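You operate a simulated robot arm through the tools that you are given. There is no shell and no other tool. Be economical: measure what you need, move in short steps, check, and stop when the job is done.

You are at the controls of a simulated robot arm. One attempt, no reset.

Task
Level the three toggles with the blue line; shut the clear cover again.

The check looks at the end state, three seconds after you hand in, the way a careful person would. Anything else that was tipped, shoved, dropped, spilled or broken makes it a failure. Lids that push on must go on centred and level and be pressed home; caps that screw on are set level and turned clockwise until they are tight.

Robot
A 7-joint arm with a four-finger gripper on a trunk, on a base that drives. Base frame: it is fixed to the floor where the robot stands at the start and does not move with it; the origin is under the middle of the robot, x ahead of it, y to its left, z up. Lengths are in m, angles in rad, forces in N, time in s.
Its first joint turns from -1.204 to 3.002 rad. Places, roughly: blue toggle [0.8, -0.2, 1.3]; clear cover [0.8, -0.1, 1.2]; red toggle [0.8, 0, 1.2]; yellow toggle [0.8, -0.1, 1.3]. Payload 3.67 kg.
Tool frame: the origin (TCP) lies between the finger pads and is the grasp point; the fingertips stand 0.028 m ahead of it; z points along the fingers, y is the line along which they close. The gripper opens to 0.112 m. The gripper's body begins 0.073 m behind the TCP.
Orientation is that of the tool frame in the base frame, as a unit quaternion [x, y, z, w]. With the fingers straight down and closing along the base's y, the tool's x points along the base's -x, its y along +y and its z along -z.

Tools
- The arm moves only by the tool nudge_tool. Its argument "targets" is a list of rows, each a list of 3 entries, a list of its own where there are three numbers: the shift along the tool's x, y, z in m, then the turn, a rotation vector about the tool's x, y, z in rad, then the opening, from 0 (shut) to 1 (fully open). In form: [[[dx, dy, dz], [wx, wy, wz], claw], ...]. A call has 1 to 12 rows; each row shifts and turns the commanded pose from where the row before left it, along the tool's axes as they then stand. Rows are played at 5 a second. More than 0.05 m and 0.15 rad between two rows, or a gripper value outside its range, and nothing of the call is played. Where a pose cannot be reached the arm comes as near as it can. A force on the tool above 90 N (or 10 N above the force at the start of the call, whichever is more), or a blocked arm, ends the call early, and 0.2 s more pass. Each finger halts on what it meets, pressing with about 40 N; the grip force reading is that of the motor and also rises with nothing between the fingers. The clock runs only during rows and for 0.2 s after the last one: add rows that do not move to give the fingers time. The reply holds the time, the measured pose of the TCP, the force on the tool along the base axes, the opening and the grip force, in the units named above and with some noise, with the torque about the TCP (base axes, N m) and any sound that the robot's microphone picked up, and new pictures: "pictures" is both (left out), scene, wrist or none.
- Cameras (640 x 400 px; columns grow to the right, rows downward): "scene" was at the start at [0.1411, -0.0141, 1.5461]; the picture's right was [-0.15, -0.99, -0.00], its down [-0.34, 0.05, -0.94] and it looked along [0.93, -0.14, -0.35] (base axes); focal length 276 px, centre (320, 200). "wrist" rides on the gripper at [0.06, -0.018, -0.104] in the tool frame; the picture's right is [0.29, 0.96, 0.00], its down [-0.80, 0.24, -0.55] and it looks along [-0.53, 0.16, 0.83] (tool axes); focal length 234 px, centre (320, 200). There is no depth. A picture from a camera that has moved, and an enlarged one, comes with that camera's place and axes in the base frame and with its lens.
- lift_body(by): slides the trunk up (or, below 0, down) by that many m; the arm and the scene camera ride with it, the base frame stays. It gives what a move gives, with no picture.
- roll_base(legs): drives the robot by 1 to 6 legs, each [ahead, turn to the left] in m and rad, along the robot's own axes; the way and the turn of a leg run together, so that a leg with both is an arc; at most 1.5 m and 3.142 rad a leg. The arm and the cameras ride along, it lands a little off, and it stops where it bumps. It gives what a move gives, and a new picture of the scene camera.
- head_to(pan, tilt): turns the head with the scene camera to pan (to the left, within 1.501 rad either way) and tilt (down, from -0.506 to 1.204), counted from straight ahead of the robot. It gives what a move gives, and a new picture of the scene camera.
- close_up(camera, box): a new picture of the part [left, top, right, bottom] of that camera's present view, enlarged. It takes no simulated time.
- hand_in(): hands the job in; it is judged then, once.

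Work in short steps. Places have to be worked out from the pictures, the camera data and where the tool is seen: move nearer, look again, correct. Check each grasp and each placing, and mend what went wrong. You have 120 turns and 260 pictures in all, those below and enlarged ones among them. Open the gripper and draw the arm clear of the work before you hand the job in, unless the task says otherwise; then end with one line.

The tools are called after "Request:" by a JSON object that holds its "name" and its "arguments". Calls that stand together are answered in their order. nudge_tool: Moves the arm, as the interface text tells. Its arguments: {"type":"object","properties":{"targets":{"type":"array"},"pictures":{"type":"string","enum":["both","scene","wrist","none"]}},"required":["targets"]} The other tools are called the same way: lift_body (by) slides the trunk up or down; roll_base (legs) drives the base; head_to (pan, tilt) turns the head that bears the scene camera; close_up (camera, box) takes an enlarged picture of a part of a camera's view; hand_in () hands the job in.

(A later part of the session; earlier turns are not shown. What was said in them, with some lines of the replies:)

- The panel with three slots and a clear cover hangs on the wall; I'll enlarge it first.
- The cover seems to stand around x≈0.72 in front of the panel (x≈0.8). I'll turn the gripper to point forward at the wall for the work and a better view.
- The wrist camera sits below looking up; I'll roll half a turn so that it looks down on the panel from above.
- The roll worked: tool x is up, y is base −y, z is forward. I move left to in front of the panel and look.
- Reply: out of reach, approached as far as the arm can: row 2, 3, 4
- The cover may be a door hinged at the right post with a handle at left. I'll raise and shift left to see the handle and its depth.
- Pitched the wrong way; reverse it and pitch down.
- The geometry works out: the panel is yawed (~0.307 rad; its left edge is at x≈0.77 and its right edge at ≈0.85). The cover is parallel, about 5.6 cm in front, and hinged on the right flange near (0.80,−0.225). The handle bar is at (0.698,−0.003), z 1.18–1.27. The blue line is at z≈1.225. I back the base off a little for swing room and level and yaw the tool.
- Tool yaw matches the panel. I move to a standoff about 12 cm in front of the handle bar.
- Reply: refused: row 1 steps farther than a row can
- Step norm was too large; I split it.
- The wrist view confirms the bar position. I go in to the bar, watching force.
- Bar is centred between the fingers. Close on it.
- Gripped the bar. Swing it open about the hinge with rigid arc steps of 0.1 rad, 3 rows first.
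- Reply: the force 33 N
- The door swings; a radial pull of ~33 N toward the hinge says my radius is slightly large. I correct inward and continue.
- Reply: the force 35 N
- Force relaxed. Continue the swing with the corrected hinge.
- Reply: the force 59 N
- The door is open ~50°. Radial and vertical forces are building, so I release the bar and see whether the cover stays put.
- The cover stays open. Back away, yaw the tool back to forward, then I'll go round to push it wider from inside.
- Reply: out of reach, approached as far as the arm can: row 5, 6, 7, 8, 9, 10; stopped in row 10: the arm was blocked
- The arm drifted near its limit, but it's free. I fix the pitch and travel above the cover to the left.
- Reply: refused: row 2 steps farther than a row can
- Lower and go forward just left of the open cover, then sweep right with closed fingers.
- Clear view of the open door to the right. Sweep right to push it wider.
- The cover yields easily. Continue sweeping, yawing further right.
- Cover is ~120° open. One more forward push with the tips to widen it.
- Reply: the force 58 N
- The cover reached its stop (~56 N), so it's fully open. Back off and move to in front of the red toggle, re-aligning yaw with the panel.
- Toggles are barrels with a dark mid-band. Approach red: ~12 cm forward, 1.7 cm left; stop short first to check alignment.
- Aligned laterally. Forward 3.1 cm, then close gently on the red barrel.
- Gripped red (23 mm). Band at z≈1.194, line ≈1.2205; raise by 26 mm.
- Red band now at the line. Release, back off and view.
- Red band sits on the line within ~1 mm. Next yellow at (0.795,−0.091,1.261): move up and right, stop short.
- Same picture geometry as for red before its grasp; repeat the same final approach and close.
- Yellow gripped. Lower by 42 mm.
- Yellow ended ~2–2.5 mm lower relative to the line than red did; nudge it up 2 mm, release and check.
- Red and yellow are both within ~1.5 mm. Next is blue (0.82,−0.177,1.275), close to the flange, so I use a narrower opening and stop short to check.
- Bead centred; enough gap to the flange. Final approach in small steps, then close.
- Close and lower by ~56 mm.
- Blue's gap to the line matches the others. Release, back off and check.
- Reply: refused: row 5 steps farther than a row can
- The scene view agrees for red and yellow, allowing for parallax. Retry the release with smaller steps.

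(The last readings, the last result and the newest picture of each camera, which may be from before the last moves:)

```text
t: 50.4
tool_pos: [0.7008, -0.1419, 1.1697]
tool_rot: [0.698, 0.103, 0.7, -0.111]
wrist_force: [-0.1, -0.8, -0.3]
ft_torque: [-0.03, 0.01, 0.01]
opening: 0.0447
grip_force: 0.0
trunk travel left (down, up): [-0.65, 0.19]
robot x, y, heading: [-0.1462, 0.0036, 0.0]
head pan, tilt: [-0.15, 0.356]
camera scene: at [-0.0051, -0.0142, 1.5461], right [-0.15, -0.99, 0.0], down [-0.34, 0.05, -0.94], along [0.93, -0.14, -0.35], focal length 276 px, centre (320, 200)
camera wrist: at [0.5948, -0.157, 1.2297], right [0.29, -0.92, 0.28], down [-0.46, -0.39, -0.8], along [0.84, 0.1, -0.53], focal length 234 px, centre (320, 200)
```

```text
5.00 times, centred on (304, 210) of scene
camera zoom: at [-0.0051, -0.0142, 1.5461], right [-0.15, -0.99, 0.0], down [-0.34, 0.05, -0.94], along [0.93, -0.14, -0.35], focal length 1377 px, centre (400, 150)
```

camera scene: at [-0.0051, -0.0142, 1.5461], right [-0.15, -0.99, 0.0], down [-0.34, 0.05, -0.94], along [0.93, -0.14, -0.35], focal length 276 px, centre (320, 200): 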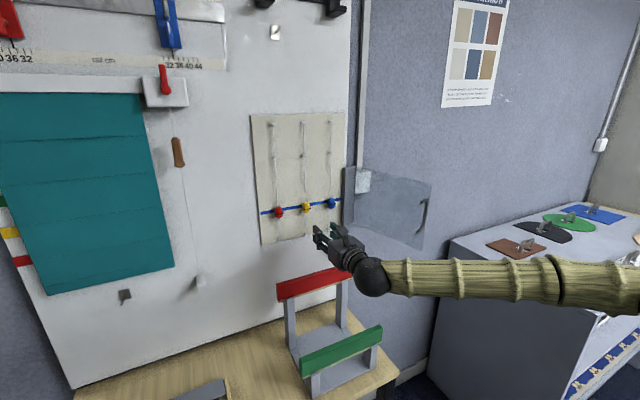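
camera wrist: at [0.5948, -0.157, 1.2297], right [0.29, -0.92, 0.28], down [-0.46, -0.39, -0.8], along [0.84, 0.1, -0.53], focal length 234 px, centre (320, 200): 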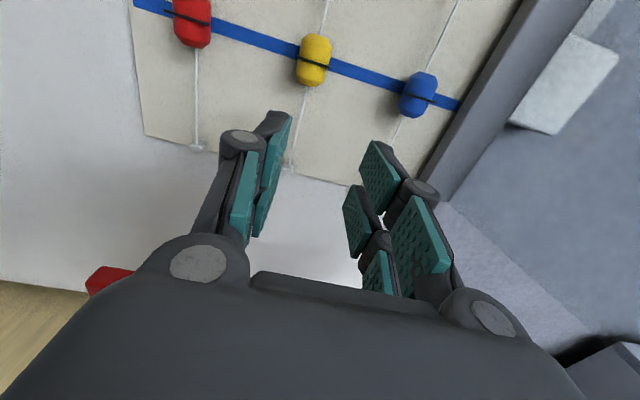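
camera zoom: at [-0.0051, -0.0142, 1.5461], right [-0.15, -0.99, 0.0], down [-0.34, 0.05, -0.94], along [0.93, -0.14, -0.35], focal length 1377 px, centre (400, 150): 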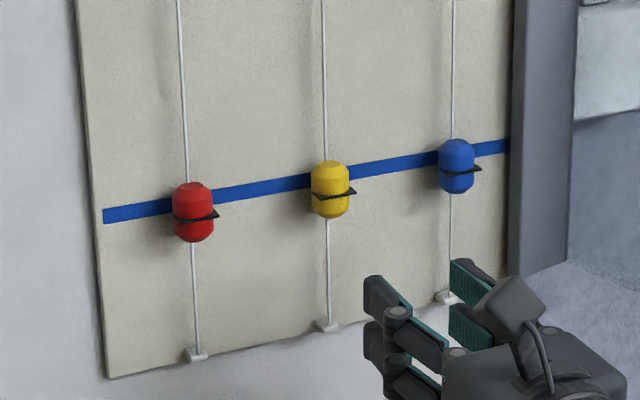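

All three bands are level with the line. Now to shut the cover: retreat, rise, and pass over the cover to its outer (right) side.

Request:
{"name": "nudge_tool", "arguments": {"targets": [[[0, 0, -0.045], [0, 0, 0], 0.2], [[0, 0, -0.045], [0, 0, 0], 0], [[0.045, 0, -0.01], [0, 0, 0], 0], [[0.045, 0, 0], [-0.1, 0, 0], 0], [[0.045, 0, 0], [-0.1, 0, 0], 0], [[0.045, 0, 0], [-0.1, 0, 0], 0], [[0.045, 0, 0], [0, 0, 0], 0], [[0.045, 0, 0], [0, 0, 0], 0], [[0.02, 0.04, 0], [0, 0, 0], 0], [[0, 0.045, 0], [0, 0, 0], 0], [[0, 0.045, 0], [0, 0, 0], 0]]}}

```text
t: 52.8
tool_pos: [0.6052, -0.3111, 1.4575]
tool_rot: [0.707, -0.004, 0.708, -0.006]
wrist_force: [-0.8, -0.4, -0.3]
ft_torque: [0.0, 0.01, 0.02]
opening: 0.0002
grip_force: 35.4
trunk travel left (down, up): [-0.65, 0.19]
robot x, y, heading: [-0.1507, 0.0008, 0.001]
head pan, tilt: [-0.15, 0.356]
camera scene: at [-0.0064, -0.0178, 1.5464], right [-0.15, -0.99, 0.0], down [-0.34, 0.05, -0.94], along [0.93, -0.14, -0.35], focal length 276 px, centre (320, 200)
camera wrist: at [0.5006, -0.296, 1.5164], right [0.01, -0.96, 0.28], down [-0.55, -0.23, -0.8], along [0.83, -0.15, -0.53], focal length 234 px, centre (320, 200)
```

scene: 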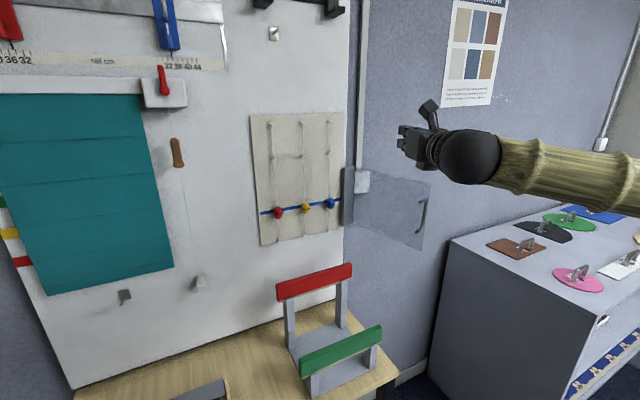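
wrist: 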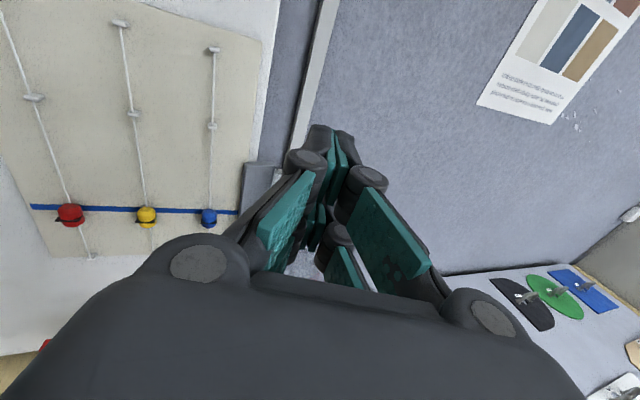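

The cover's free edge is about (0.68,−0.43), open ~130°. I go right past it, lower to z≈1.25, and then reach in behind its outer face.

Request:
{"name": "nudge_tool", "arguments": {"targets": [[[0, 0.045, -0.015], [0, 0, 0], 0], [[0, 0.045, -0.015], [0, 0, 0], 0], [[0, 0.045, 0], [0, 0, 0], 0], [[0, 0.045, 0], [0, 0, 0], 0], [[0, 0.03, 0], [0, 0, 0], 0], [[-0.045, 0, 0], [0, 0, 0], 0], [[-0.045, 0, 0], [0, 0, 0], 0], [[-0.045, 0, 0], [0, 0, 0], 0], [[-0.045, 0, 0], [0, 0, 0], 0], [[-0.02, 0, 0], [0, 0, 0], 0]]}}

```text
t: 55.0
tool_pos: [0.5735, -0.511, 1.2576]
tool_rot: [0.707, -0.002, 0.707, -0.005]
wrist_force: [-0.2, 0.6, -0.4]
ft_torque: [0.01, -0.02, -0.02]
opening: 0.0
grip_force: 35.3
trunk travel left (down, up): [-0.65, 0.19]
robot x, y, heading: [-0.1444, 0.0028, 0.006]
head pan, tilt: [-0.15, 0.356]
camera scene: at [-0.0053, -0.0145, 1.5461], right [-0.15, -0.99, 0.0], down [-0.34, 0.05, -0.94], along [0.93, -0.14, -0.35], focal length 276 px, centre (320, 200)
camera wrist: at [0.4709, -0.4944, 1.3183], right [0.0, -0.96, 0.28], down [-0.55, -0.23, -0.8], along [0.83, -0.15, -0.53], focal length 234 px, centre (320, 200)
```

scene: 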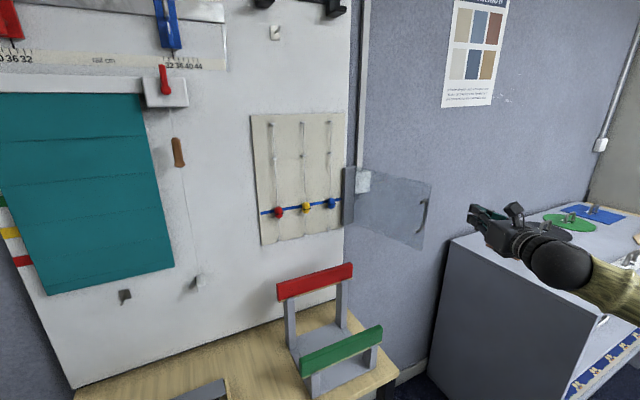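
wrist: 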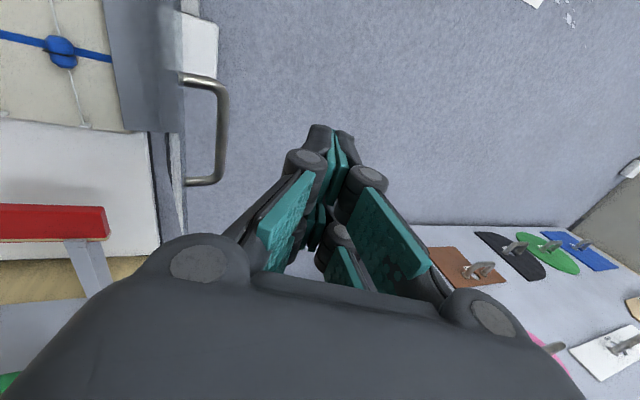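

Handle is visible to the left. Go forward 11 cm beside it, then sweep left gently.

Request:
{"name": "nudge_tool", "arguments": {"targets": [[[0, 0, 0.04], [0, 0, 0], 0], [[0, 0, 0.04], [0, 0, 0], 0], [[0, 0, 0.035], [0, 0, 0], 0], [[0, -0.03, 0], [0, 0, 0], 0], [[0, -0.03, 0], [0, 0, 0], 0], [[0, -0.03, 0], [0, 0, 0], 0], [[0, -0.03, 0], [0, 0, 0], 0]]}}

```text
t: 56.5
tool_pos: [0.6968, -0.399, 1.2521]
tool_rot: [0.709, -0.004, 0.705, -0.012]
wrist_force: [1.3, -0.4, -0.9]
ft_torque: [0.01, -0.12, 0.01]
opening: 0.0
grip_force: 35.6
trunk travel left (down, up): [-0.65, 0.19]
robot x, y, heading: [-0.1426, -0.0022, 0.003]
head pan, tilt: [-0.15, 0.356]
camera scene: at [0.0022, -0.0573, 1.5474], right [-0.15, -0.99, -0.03], down [-0.35, 0.08, -0.93], along [0.93, -0.13, -0.36], focal length 276 px, centre (320, 200)
camera wrist: at [0.5924, -0.385, 1.3128], right [0.01, -0.96, 0.27], down [-0.56, -0.23, -0.8], along [0.83, -0.14, -0.54], focal length 234 px, centre (320, 200)
```

scene: 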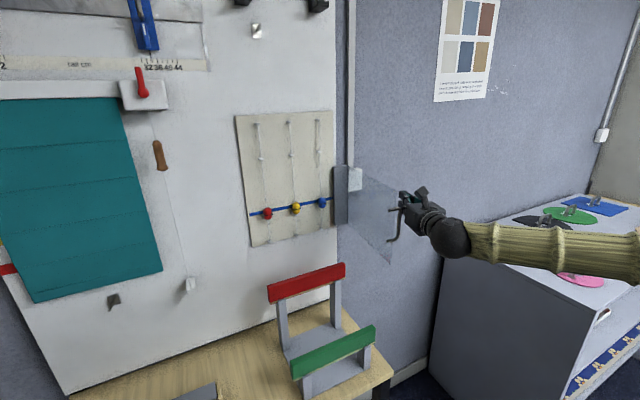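
wrist: 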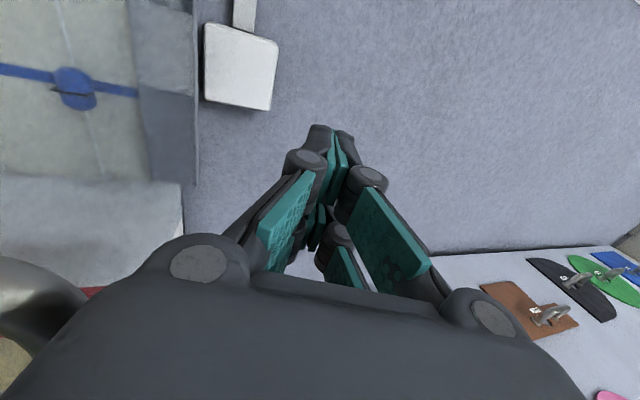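

The scene camera has swayed, so something may be loading the arm; hold still a moment and look.

Request:
{"name": "nudge_tool", "arguments": {"targets": [[[0, 0, 0], [0, 0, 0], 0], [[0, 0, 0], [0, 0, 0], 0], [[0, 0, 0], [0, 0, 0], 0]]}}

Request:
{"name": "close_up", "arguments": {"camera": "scene", "box": [320, 140, 520, 290]}}

```text
t: 57.4
tool_pos: [0.6895, -0.3868, 1.2629]
tool_rot: [0.706, -0.001, 0.708, -0.006]
wrist_force: [0.6, 0.2, 1.0]
ft_torque: [0.01, 0.1, 0.02]
opening: 0.0
grip_force: 36.1
trunk travel left (down, up): [-0.65, 0.19]
robot x, y, heading: [-0.1474, -0.0008, 0.003]
head pan, tilt: [-0.15, 0.356]
camera scene: at [-0.006, -0.0143, 1.5463], right [-0.15, -0.99, 0.0], down [-0.34, 0.05, -0.94], along [0.93, -0.14, -0.35], focal length 276 px, centre (320, 200)
camera wrist: at [0.585, -0.3706, 1.3221], right [0.0, -0.96, 0.28], down [-0.55, -0.24, -0.8], along [0.84, -0.15, -0.53], focal length 234 px, centre (320, 200)
```

scene: 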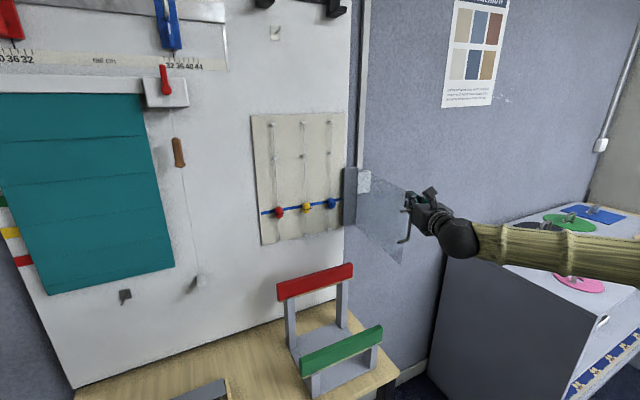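
wrist: 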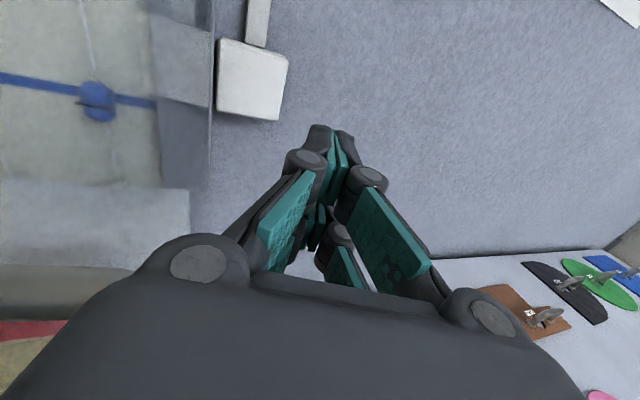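

```text
2.67 times, centred on (420, 215) of scene
camera zoom: at [-0.006, -0.0143, 1.5463], right [-0.15, -0.99, 0.0], down [-0.34, 0.05, -0.94], along [0.93, -0.14, -0.35], focal length 734 px, centre (53, 160)
```

zoom: 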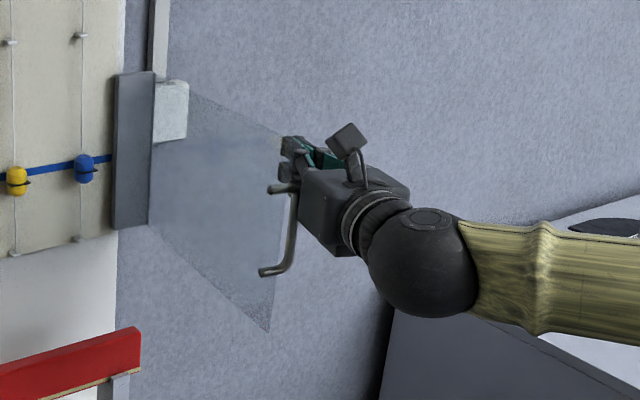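

It settled; the cover is now ~105° open with the gripper body against the handle. Continue sweeping left in smaller steps, easing back.

Request:
{"name": "nudge_tool", "arguments": {"targets": [[[-0.004, -0.02, -0.005], [0, 0, 0], 0], [[-0.004, -0.02, -0.005], [0, 0, 0], 0], [[-0.004, -0.02, -0.005], [0, 0, 0], 0], [[-0.004, -0.02, -0.005], [0, 0, 0], 0], [[-0.004, -0.02, -0.005], [0, 0, 0], 0], [[0, 0, 0], [0, 0, 0], 0]]}}

Request:
{"name": "close_up", "arguments": {"camera": "scene", "box": [300, 140, 500, 290]}}

```text
t: 58.8
tool_pos: [0.6592, -0.2913, 1.2413]
tool_rot: [0.705, -0.003, 0.709, -0.007]
wrist_force: [-35.5, -3.9, 13.9]
ft_torque: [0.39, 1.63, 1.74]
opening: 0.0001
grip_force: 35.8
trunk travel left (down, up): [-0.65, 0.19]
robot x, y, heading: [-0.1466, 0.0012, 0.0]
head pan, tilt: [-0.15, 0.356]
camera scene: at [-0.0115, -0.0151, 1.5465], right [-0.15, -0.99, 0.0], down [-0.34, 0.05, -0.94], along [0.93, -0.14, -0.34], focal length 276 px, centre (320, 200)
camera wrist: at [0.5553, -0.276, 1.2998], right [0.0, -0.96, 0.28], down [-0.55, -0.23, -0.8], along [0.84, -0.15, -0.53], focal length 234 px, centre (320, 200)
```

scene: 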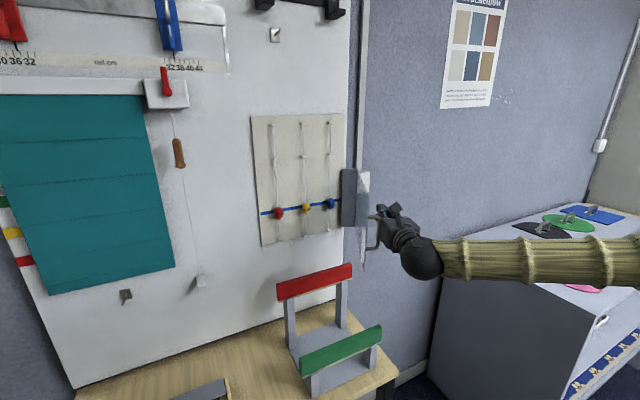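
wrist: 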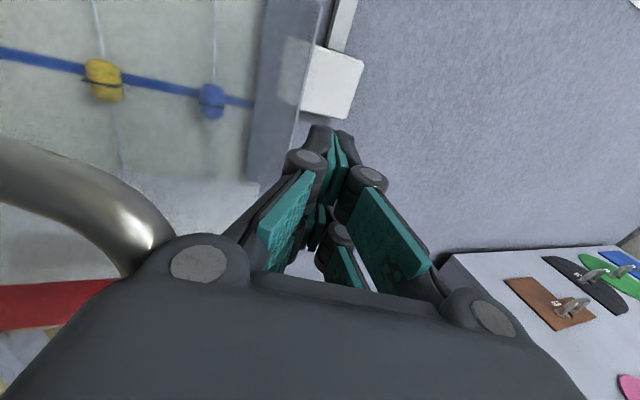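

```text
2.67 times, centred on (400, 215) of scene
camera zoom: at [-0.0115, -0.0151, 1.5465], right [-0.15, -0.99, 0.0], down [-0.34, 0.05, -0.94], along [0.93, -0.14, -0.34], focal length 734 px, centre (107, 160)
```

zoom: 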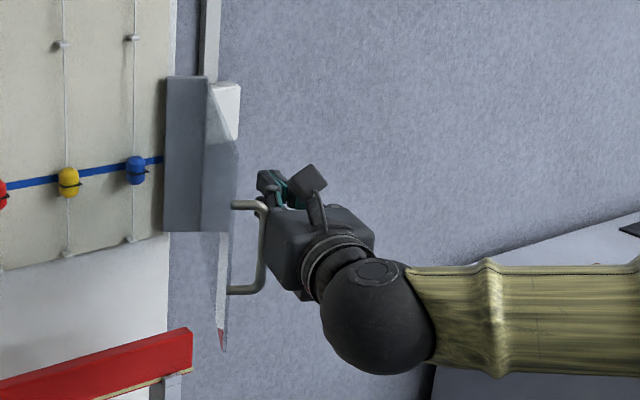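

The handle presses against the gripper's front corner (−35 N). Ease off right, back out so only the fingers touch, then sweep left.

Request:
{"name": "nudge_tool", "arguments": {"targets": [[[0, 0.015, -0.02], [0, 0, 0], 0], [[0, 0.01, -0.035], [0, 0, 0], 0], [[0, 0, -0.03], [0, 0, 0], 0], [[-0.005, 0, 0], [0, 0, 0], 0]]}}

Request:
{"name": "close_up", "arguments": {"camera": "scene", "box": [300, 140, 500, 290]}}

```text
t: 59.8
tool_pos: [0.5818, -0.3181, 1.2345]
tool_rot: [0.707, -0.002, 0.707, -0.005]
wrist_force: [0.3, 0.5, 0.1]
ft_torque: [-0.01, 0.01, 0.0]
opening: 0.0
grip_force: 35.6
trunk travel left (down, up): [-0.65, 0.19]
robot x, y, heading: [-0.1458, -0.0016, 0.002]
head pan, tilt: [-0.15, 0.356]
camera scene: at [-0.0049, -0.014, 1.546], right [-0.15, -0.99, 0.0], down [-0.34, 0.05, -0.94], along [0.93, -0.14, -0.35], focal length 276 px, centre (320, 200)
camera wrist: at [0.4768, -0.3022, 1.2942], right [0.0, -0.96, 0.28], down [-0.55, -0.23, -0.8], along [0.83, -0.15, -0.53], focal length 234 px, centre (320, 200)
```

scene: 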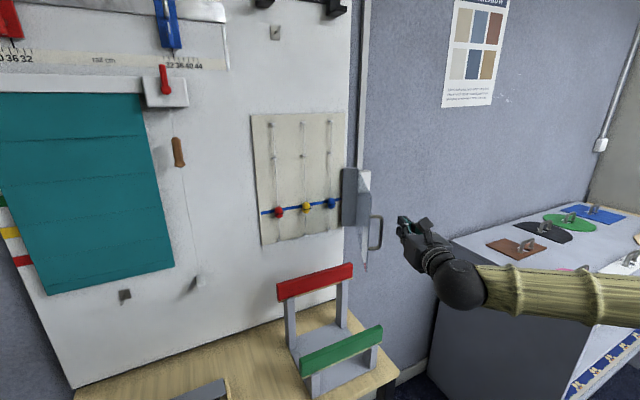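
wrist: 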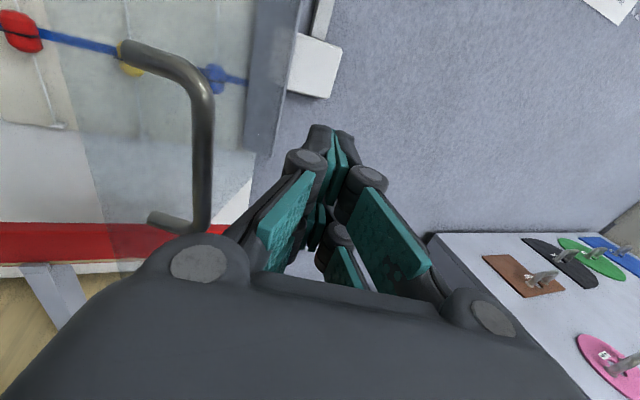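

```text
2.67 times, centred on (400, 215) of scene
camera zoom: at [-0.0049, -0.014, 1.546], right [-0.15, -0.99, 0.0], down [-0.34, 0.05, -0.94], along [0.93, -0.14, -0.35], focal length 734 px, centre (107, 160)
```

zoom: 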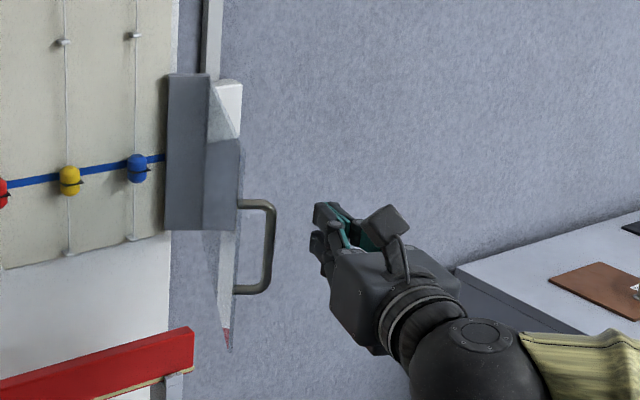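

Bar is at about (0.595,−0.262). Sweep left with the fingers pushing the bar.

Request:
{"name": "nudge_tool", "arguments": {"targets": [[[0, -0.03, 0.005], [0, 0, 0], 0], [[0, -0.03, 0], [0, 0, 0], 0], [[0, -0.025, 0], [0, 0, 0], 0], [[0, -0.025, 0], [0, 0, 0], 0], [[0, -0.025, 0], [0, 0, 0], 0], [[0, -0.025, 0], [0, 0, 0], 0]]}}

```text
t: 61.1
tool_pos: [0.5865, -0.1544, 1.238]
tool_rot: [0.707, -0.001, 0.708, -0.006]
wrist_force: [-0.1, 0.8, -0.2]
ft_torque: [0.01, -0.02, -0.02]
opening: 0.0
grip_force: 35.7
trunk travel left (down, up): [-0.65, 0.19]
robot x, y, heading: [-0.148, 0.0011, -0.001]
head pan, tilt: [-0.15, 0.356]
camera scene: at [-0.005, -0.0124, 1.5461], right [-0.15, -0.99, 0.0], down [-0.34, 0.05, -0.94], along [0.93, -0.14, -0.35], focal length 276 px, centre (320, 200)
camera wrist: at [0.4813, -0.1394, 1.2989], right [0.0, -0.96, 0.28], down [-0.55, -0.23, -0.8], along [0.83, -0.15, -0.53], focal length 234 px, centre (320, 200)
```

scene: 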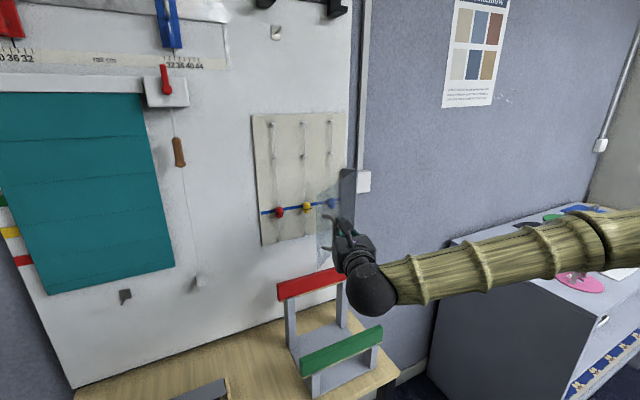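
wrist: 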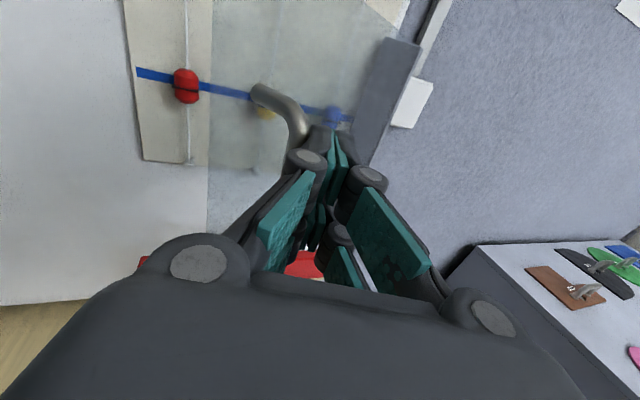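

Cover is at ~45°. Continue left with some forward motion.

Request:
{"name": "nudge_tool", "arguments": {"targets": [[[0, -0.022, 0.008], [0.05, 0, 0], 0], [[0, -0.022, 0.01], [0.05, 0, 0], 0], [[0, -0.02, 0.012], [0.05, 0, 0], 0], [[0, -0.015, 0.012], [0.05, 0, 0], 0]]}}

```text
t: 62.1
tool_pos: [0.6186, -0.0768, 1.235]
tool_rot: [0.703, 0.068, 0.704, -0.075]
wrist_force: [0.4, 0.3, 0.2]
ft_torque: [-0.04, 0.0, 0.0]
opening: 0.0
grip_force: 35.4
trunk travel left (down, up): [-0.65, 0.19]
robot x, y, heading: [-0.1474, -0.0008, 0.008]
head pan, tilt: [-0.15, 0.356]
camera scene: at [-0.0052, -0.0137, 1.5461], right [-0.15, -0.99, 0.0], down [-0.34, 0.05, -0.94], along [0.93, -0.14, -0.35], focal length 276 px, centre (320, 200)
camera wrist: at [0.5134, -0.0816, 1.296], right [0.19, -0.94, 0.28], down [-0.49, -0.34, -0.8], along [0.85, 0.02, -0.53], focal length 234 px, centre (320, 200)
```

scene: 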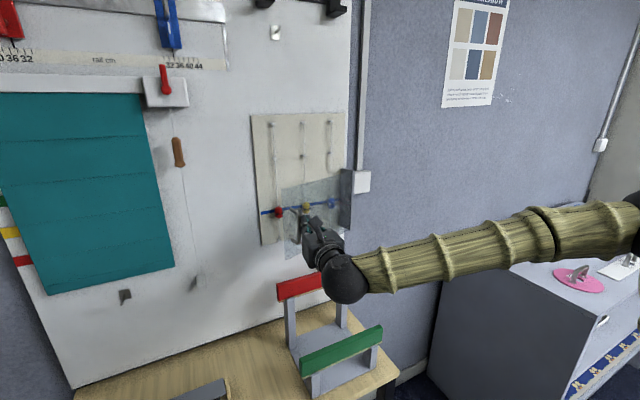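
wrist: 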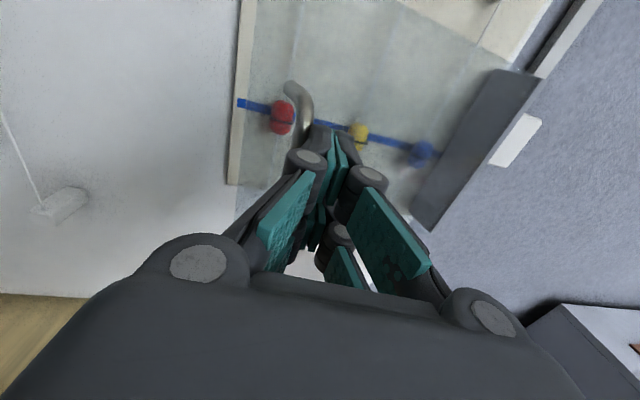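

Cover ~20° open; fingertips are just right of the bar. Push forward onto the cover face, aligning yaw with the panel.

Request:
{"name": "nudge_tool", "arguments": {"targets": [[[0, 0, 0.02], [0.05, 0, 0], 0], [[0, 0, 0.02], [0.05, 0, 0], 0], [[0, 0, 0.02], [0, 0, 0], 0], [[0, 0, 0.015], [0, 0, 0], 0], [[0, 0, 0], [0, 0, 0], 0]]}}

Request:
{"name": "close_up", "arguments": {"camera": "wrist", "box": [200, 0, 520, 200]}}

```text
t: 63.4
tool_pos: [0.693, -0.0546, 1.238]
tool_rot: [0.698, 0.103, 0.7, -0.111]
wrist_force: [0.2, 0.6, -0.3]
ft_torque: [-0.03, -0.02, 0.0]
opening: 0.0
grip_force: 35.7
trunk travel left (down, up): [-0.65, 0.19]
robot x, y, heading: [-0.1479, -0.0033, 0.004]
head pan, tilt: [-0.15, 0.356]
camera scene: at [-0.0055, -0.0136, 1.5461], right [-0.15, -0.99, 0.0], down [-0.34, 0.05, -0.94], along [0.93, -0.14, -0.35], focal length 276 px, centre (320, 200)
camera wrist: at [0.5873, -0.0712, 1.2971], right [0.29, -0.92, 0.28], down [-0.46, -0.39, -0.8], along [0.84, 0.1, -0.53], focal length 234 px, centre (320, 200)
```

scene: 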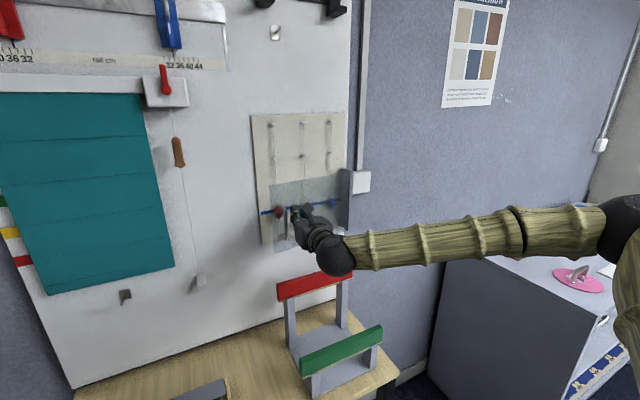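
wrist: 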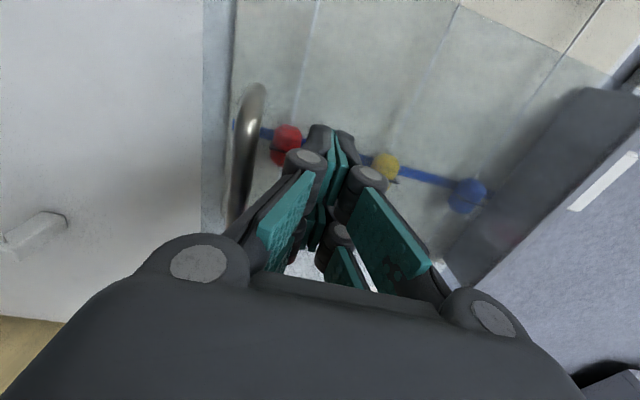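

```text
2.00 times, centred on (360, 100) of wrist
camera zoom: at [0.5873, -0.0712, 1.2971], right [0.29, -0.92, 0.28], down [-0.46, -0.39, -0.8], along [0.84, 0.1, -0.53], focal length 468 px, centre (240, 400)
```

zoom: 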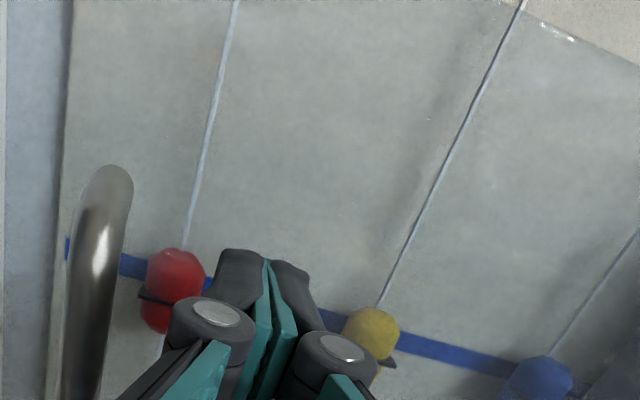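

About 2 cm from fully shut; push in small steps until contact.

Request:
{"name": "nudge_tool", "arguments": {"targets": [[[0, 0, 0.007], [0, 0, 0], 0], [[0, 0, 0.007], [0, 0, 0], 0], [[0, 0, 0.006], [0, 0, 0], 0], [[0, 0, 0.004], [0, 0, 0], 0]]}}

Request:
{"name": "close_up", "arguments": {"camera": "wrist", "box": [200, 0, 520, 200]}}

```text
t: 64.3
tool_pos: [0.715, -0.0487, 1.2388]
tool_rot: [0.698, 0.103, 0.7, -0.111]
wrist_force: [0.8, -0.9, -0.5]
ft_torque: [-0.04, 0.01, 0.02]
opening: 0.0001
grip_force: 35.5
trunk travel left (down, up): [-0.65, 0.19]
robot x, y, heading: [-0.1459, 0.0003, 0.007]
head pan, tilt: [-0.15, 0.356]
camera scene: at [-0.0052, -0.0137, 1.5461], right [-0.15, -0.99, 0.0], down [-0.34, 0.05, -0.94], along [0.93, -0.14, -0.35], focal length 276 px, centre (320, 200)
camera wrist: at [0.6105, -0.064, 1.2978], right [0.29, -0.92, 0.28], down [-0.46, -0.39, -0.8], along [0.84, 0.1, -0.53], focal length 234 px, centre (320, 200)
```

scene: 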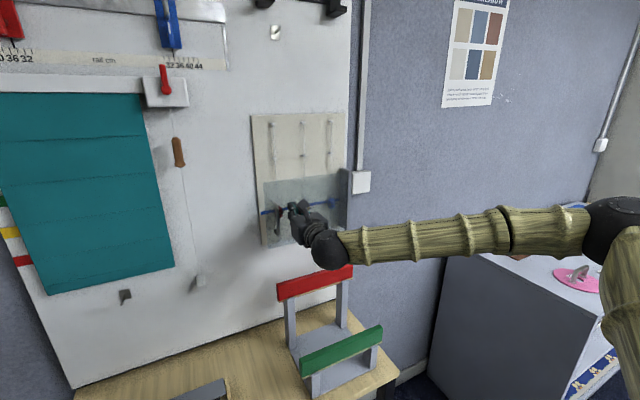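
wrist: 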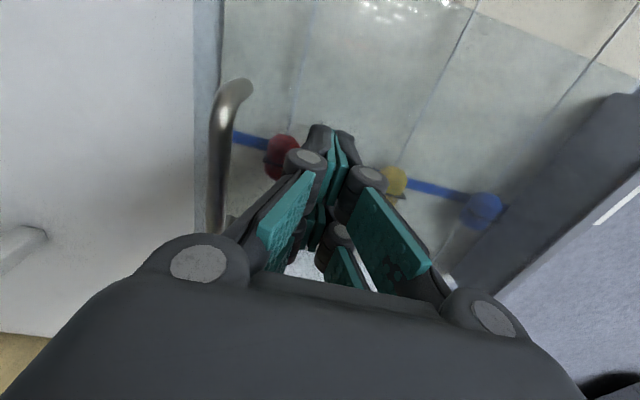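

```text
2.00 times, centred on (360, 100) of wrist
camera zoom: at [0.6105, -0.064, 1.2978], right [0.29, -0.92, 0.28], down [-0.46, -0.39, -0.8], along [0.84, 0.1, -0.53], focal length 468 px, centre (240, 400)
```

zoom: 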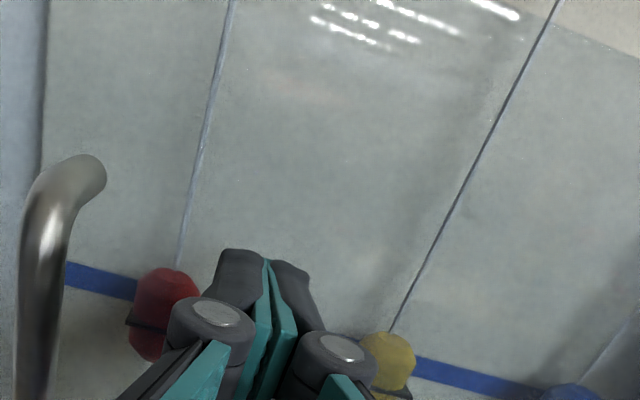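

Request:
{"name": "nudge_tool", "arguments": {"targets": [[[0, 0, 0.004], [0, 0, 0], 0], [[0, 0, 0.004], [0, 0, 0], 0], [[0, 0, 0], [0, 0, 0], 0]]}}

Request:
{"name": "close_up", "arguments": {"camera": "scene", "box": [240, 170, 368, 270]}}

```text
t: 65.2
tool_pos: [0.72, -0.047, 1.2391]
tool_rot: [0.698, 0.104, 0.7, -0.112]
wrist_force: [-41.2, -9.9, -15.1]
ft_torque: [-0.28, 0.82, 0.09]
opening: 0.0057
grip_force: 36.0
trunk travel left (down, up): [-0.65, 0.19]
robot x, y, heading: [-0.1437, 0.0032, 0.003]
head pan, tilt: [-0.15, 0.356]
camera scene: at [-0.0096, -0.0156, 1.5462], right [-0.15, -0.99, 0.0], down [-0.34, 0.05, -0.94], along [0.93, -0.14, -0.35], focal length 276 px, centre (320, 200)
camera wrist: at [0.6148, -0.063, 1.2986], right [0.29, -0.92, 0.28], down [-0.46, -0.39, -0.8], along [0.84, 0.1, -0.53], focal length 234 px, centre (320, 200)
```

scene: 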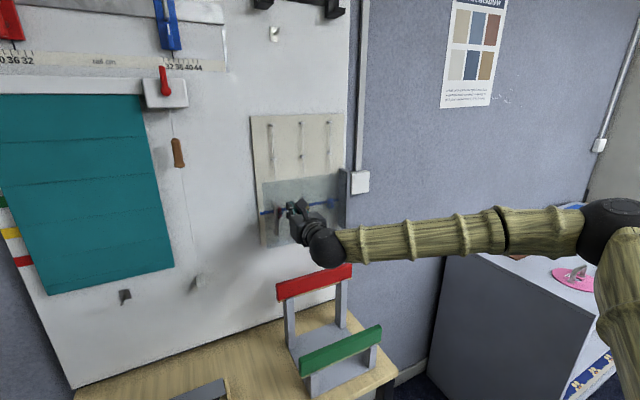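
wrist: 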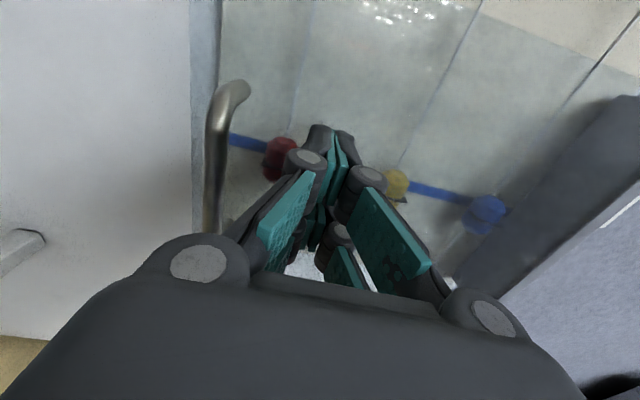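

```text
4.00 times, centred on (304, 220) of scene
camera zoom: at [-0.0096, -0.0156, 1.5462], right [-0.15, -0.99, 0.0], down [-0.34, 0.05, -0.94], along [0.93, -0.14, -0.35], focal length 1102 px, centre (384, 120)
```

zoom: 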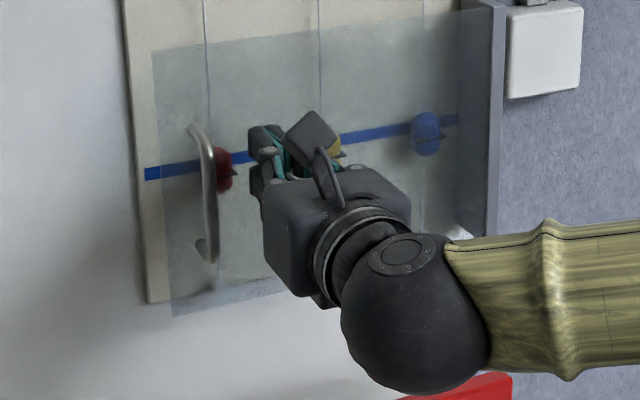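

Firm stop at ~42 N: the cover is shut. Back straight off and compare with its initial position.

Request:
{"name": "nudge_tool", "arguments": {"targets": [[[0, 0, -0.02], [0, 0, 0], 0], [[0, 0, -0.04], [0, 0, 0], 0], [[0, 0, -0.04], [0, 0, 0], 0.2], [[0, 0.03, -0.035], [0, 0, 0], 0.5], [[0, 0.045, 0], [0, 0, 0], 0.5], [[0, 0.045, 0], [0, 0, 0], 0.5], [[0, 0.045, 0], [0, 0, 0], 0.5]]}}

Request:
{"name": "close_up", "arguments": {"camera": "scene", "box": [240, 160, 368, 260]}}

Request:
{"name": "close_up", "arguments": {"camera": "wrist", "box": [0, 0, 320, 200]}}

```text
t: 66.8
tool_pos: [0.644, -0.2448, 1.2363]
tool_rot: [0.698, 0.103, 0.7, -0.112]
wrist_force: [-0.5, -1.0, 0.3]
ft_torque: [-0.01, 0.01, 0.02]
opening: 0.0561
grip_force: 0.0
trunk travel left (down, up): [-0.65, 0.19]
robot x, y, heading: [-0.1449, -0.0025, -0.001]
head pan, tilt: [-0.15, 0.356]
camera scene: at [-0.005, -0.0161, 1.5461], right [-0.15, -0.99, 0.0], down [-0.34, 0.05, -0.94], along [0.93, -0.14, -0.35], focal length 276 px, centre (320, 200)
camera wrist: at [0.5405, -0.2604, 1.2951], right [0.29, -0.92, 0.28], down [-0.46, -0.39, -0.8], along [0.84, 0.1, -0.53], focal length 234 px, centre (320, 200)
```

scene: 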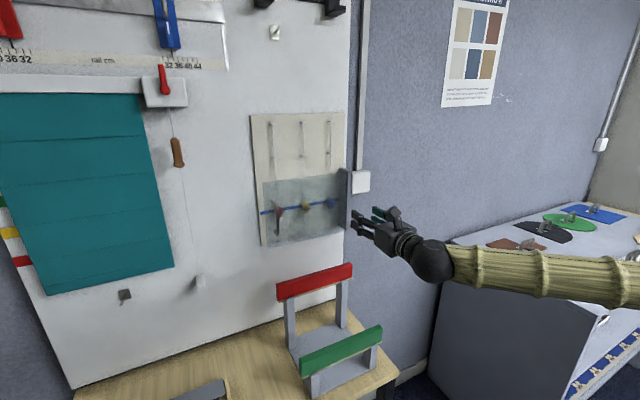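
wrist: 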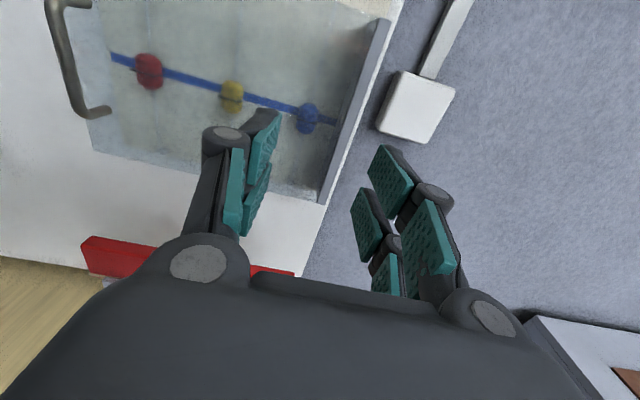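

```text
4.00 times, centred on (304, 210) of scene
camera zoom: at [-0.005, -0.0161, 1.5461], right [-0.15, -0.99, 0.0], down [-0.34, 0.05, -0.94], along [0.93, -0.14, -0.35], focal length 1102 px, centre (384, 160)
```

zoom: 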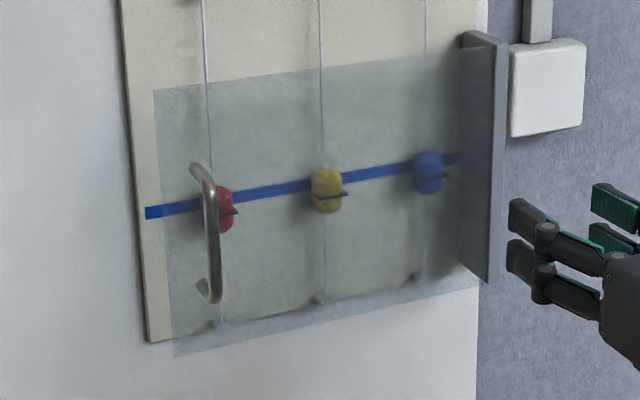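

```text
2.00 times, centred on (160, 100) of wrist
camera zoom: at [0.5405, -0.2604, 1.2951], right [0.29, -0.92, 0.28], down [-0.46, -0.39, -0.8], along [0.84, 0.1, -0.53], focal length 468 px, centre (640, 400)
```

zoom: 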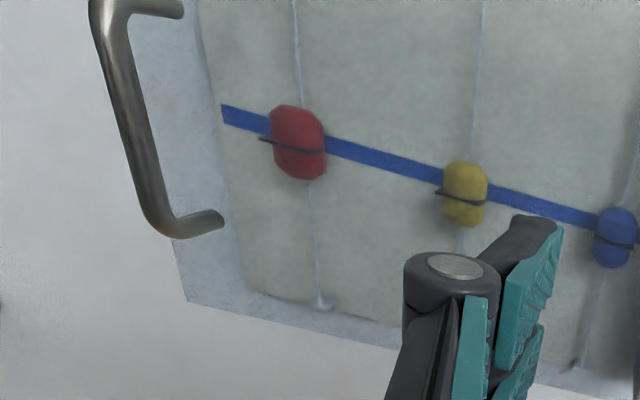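

The cover's free edge is back at (≈0.72, 0.03), as at the start, and all the toggles are on the line. Draw the arm further clear.

Request:
{"name": "nudge_tool", "arguments": {"targets": [[[0, 0.03, -0.03], [0, 0, 0], 0.5], [[0, 0.03, -0.03], [0, 0, 0], 0.5], [[0.03, 0.03, 0], [0, 0, 0], 0.5], [[0.03, 0.02, 0], [0, 0, 0], 0.5], [[0, 0, 0], [0, 0, 0], 0.5]]}}

Request:
{"name": "close_up", "arguments": {"camera": "scene", "box": [240, 160, 368, 260]}}

```text
t: 68.0
tool_pos: [0.6195, -0.3699, 1.2951]
tool_rot: [0.698, 0.102, 0.7, -0.111]
wrist_force: [0.7, -0.2, -0.7]
ft_torque: [0.0, 0.0, 0.01]
opening: 0.0562
grip_force: 0.1
trunk travel left (down, up): [-0.65, 0.19]
robot x, y, heading: [-0.1475, -0.0001, 0.002]
head pan, tilt: [-0.15, 0.356]
camera scene: at [-0.0045, -0.0152, 1.5459], right [-0.15, -0.99, 0.0], down [-0.35, 0.05, -0.94], along [0.93, -0.14, -0.35], focal length 276 px, centre (320, 200)
camera wrist: at [0.5157, -0.3859, 1.3546], right [0.29, -0.92, 0.28], down [-0.46, -0.39, -0.8], along [0.84, 0.1, -0.53], focal length 234 px, centre (320, 200)
```

scene: 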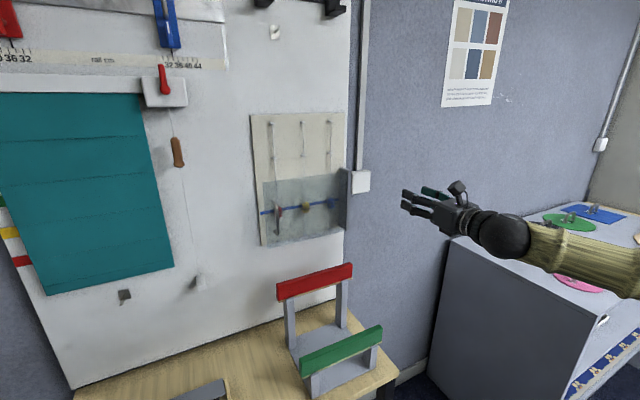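
wrist: 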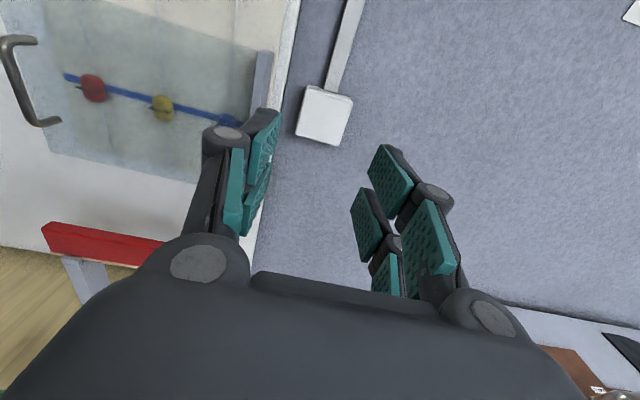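

```text
4.00 times, centred on (304, 210) of scene
camera zoom: at [-0.0045, -0.0152, 1.5459], right [-0.15, -0.99, 0.0], down [-0.35, 0.05, -0.94], along [0.93, -0.14, -0.35], focal length 1102 px, centre (384, 160)
```

zoom: 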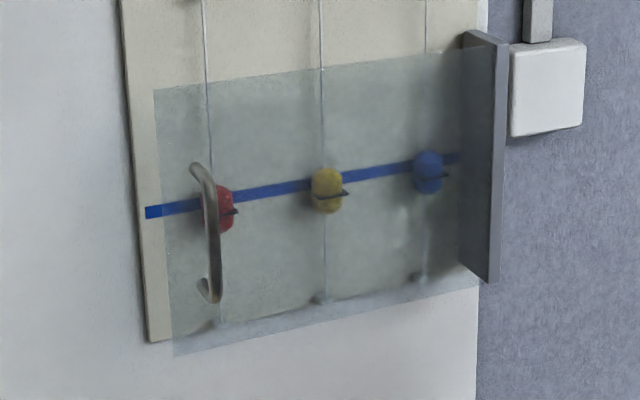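

The cover stays shut, the toggles are level with the line, and the arm is clear with the gripper open. Handing in.

Request:
{"name": "hand_in", "arguments": {}}

```text
The job is handed in.
```

I set the red, yellow and blue toggles level with the blue line (red and yellow within about 1.5 mm, blue judged level by eye), shut the clear cover, and handed in with the gripper open and the arm clear.
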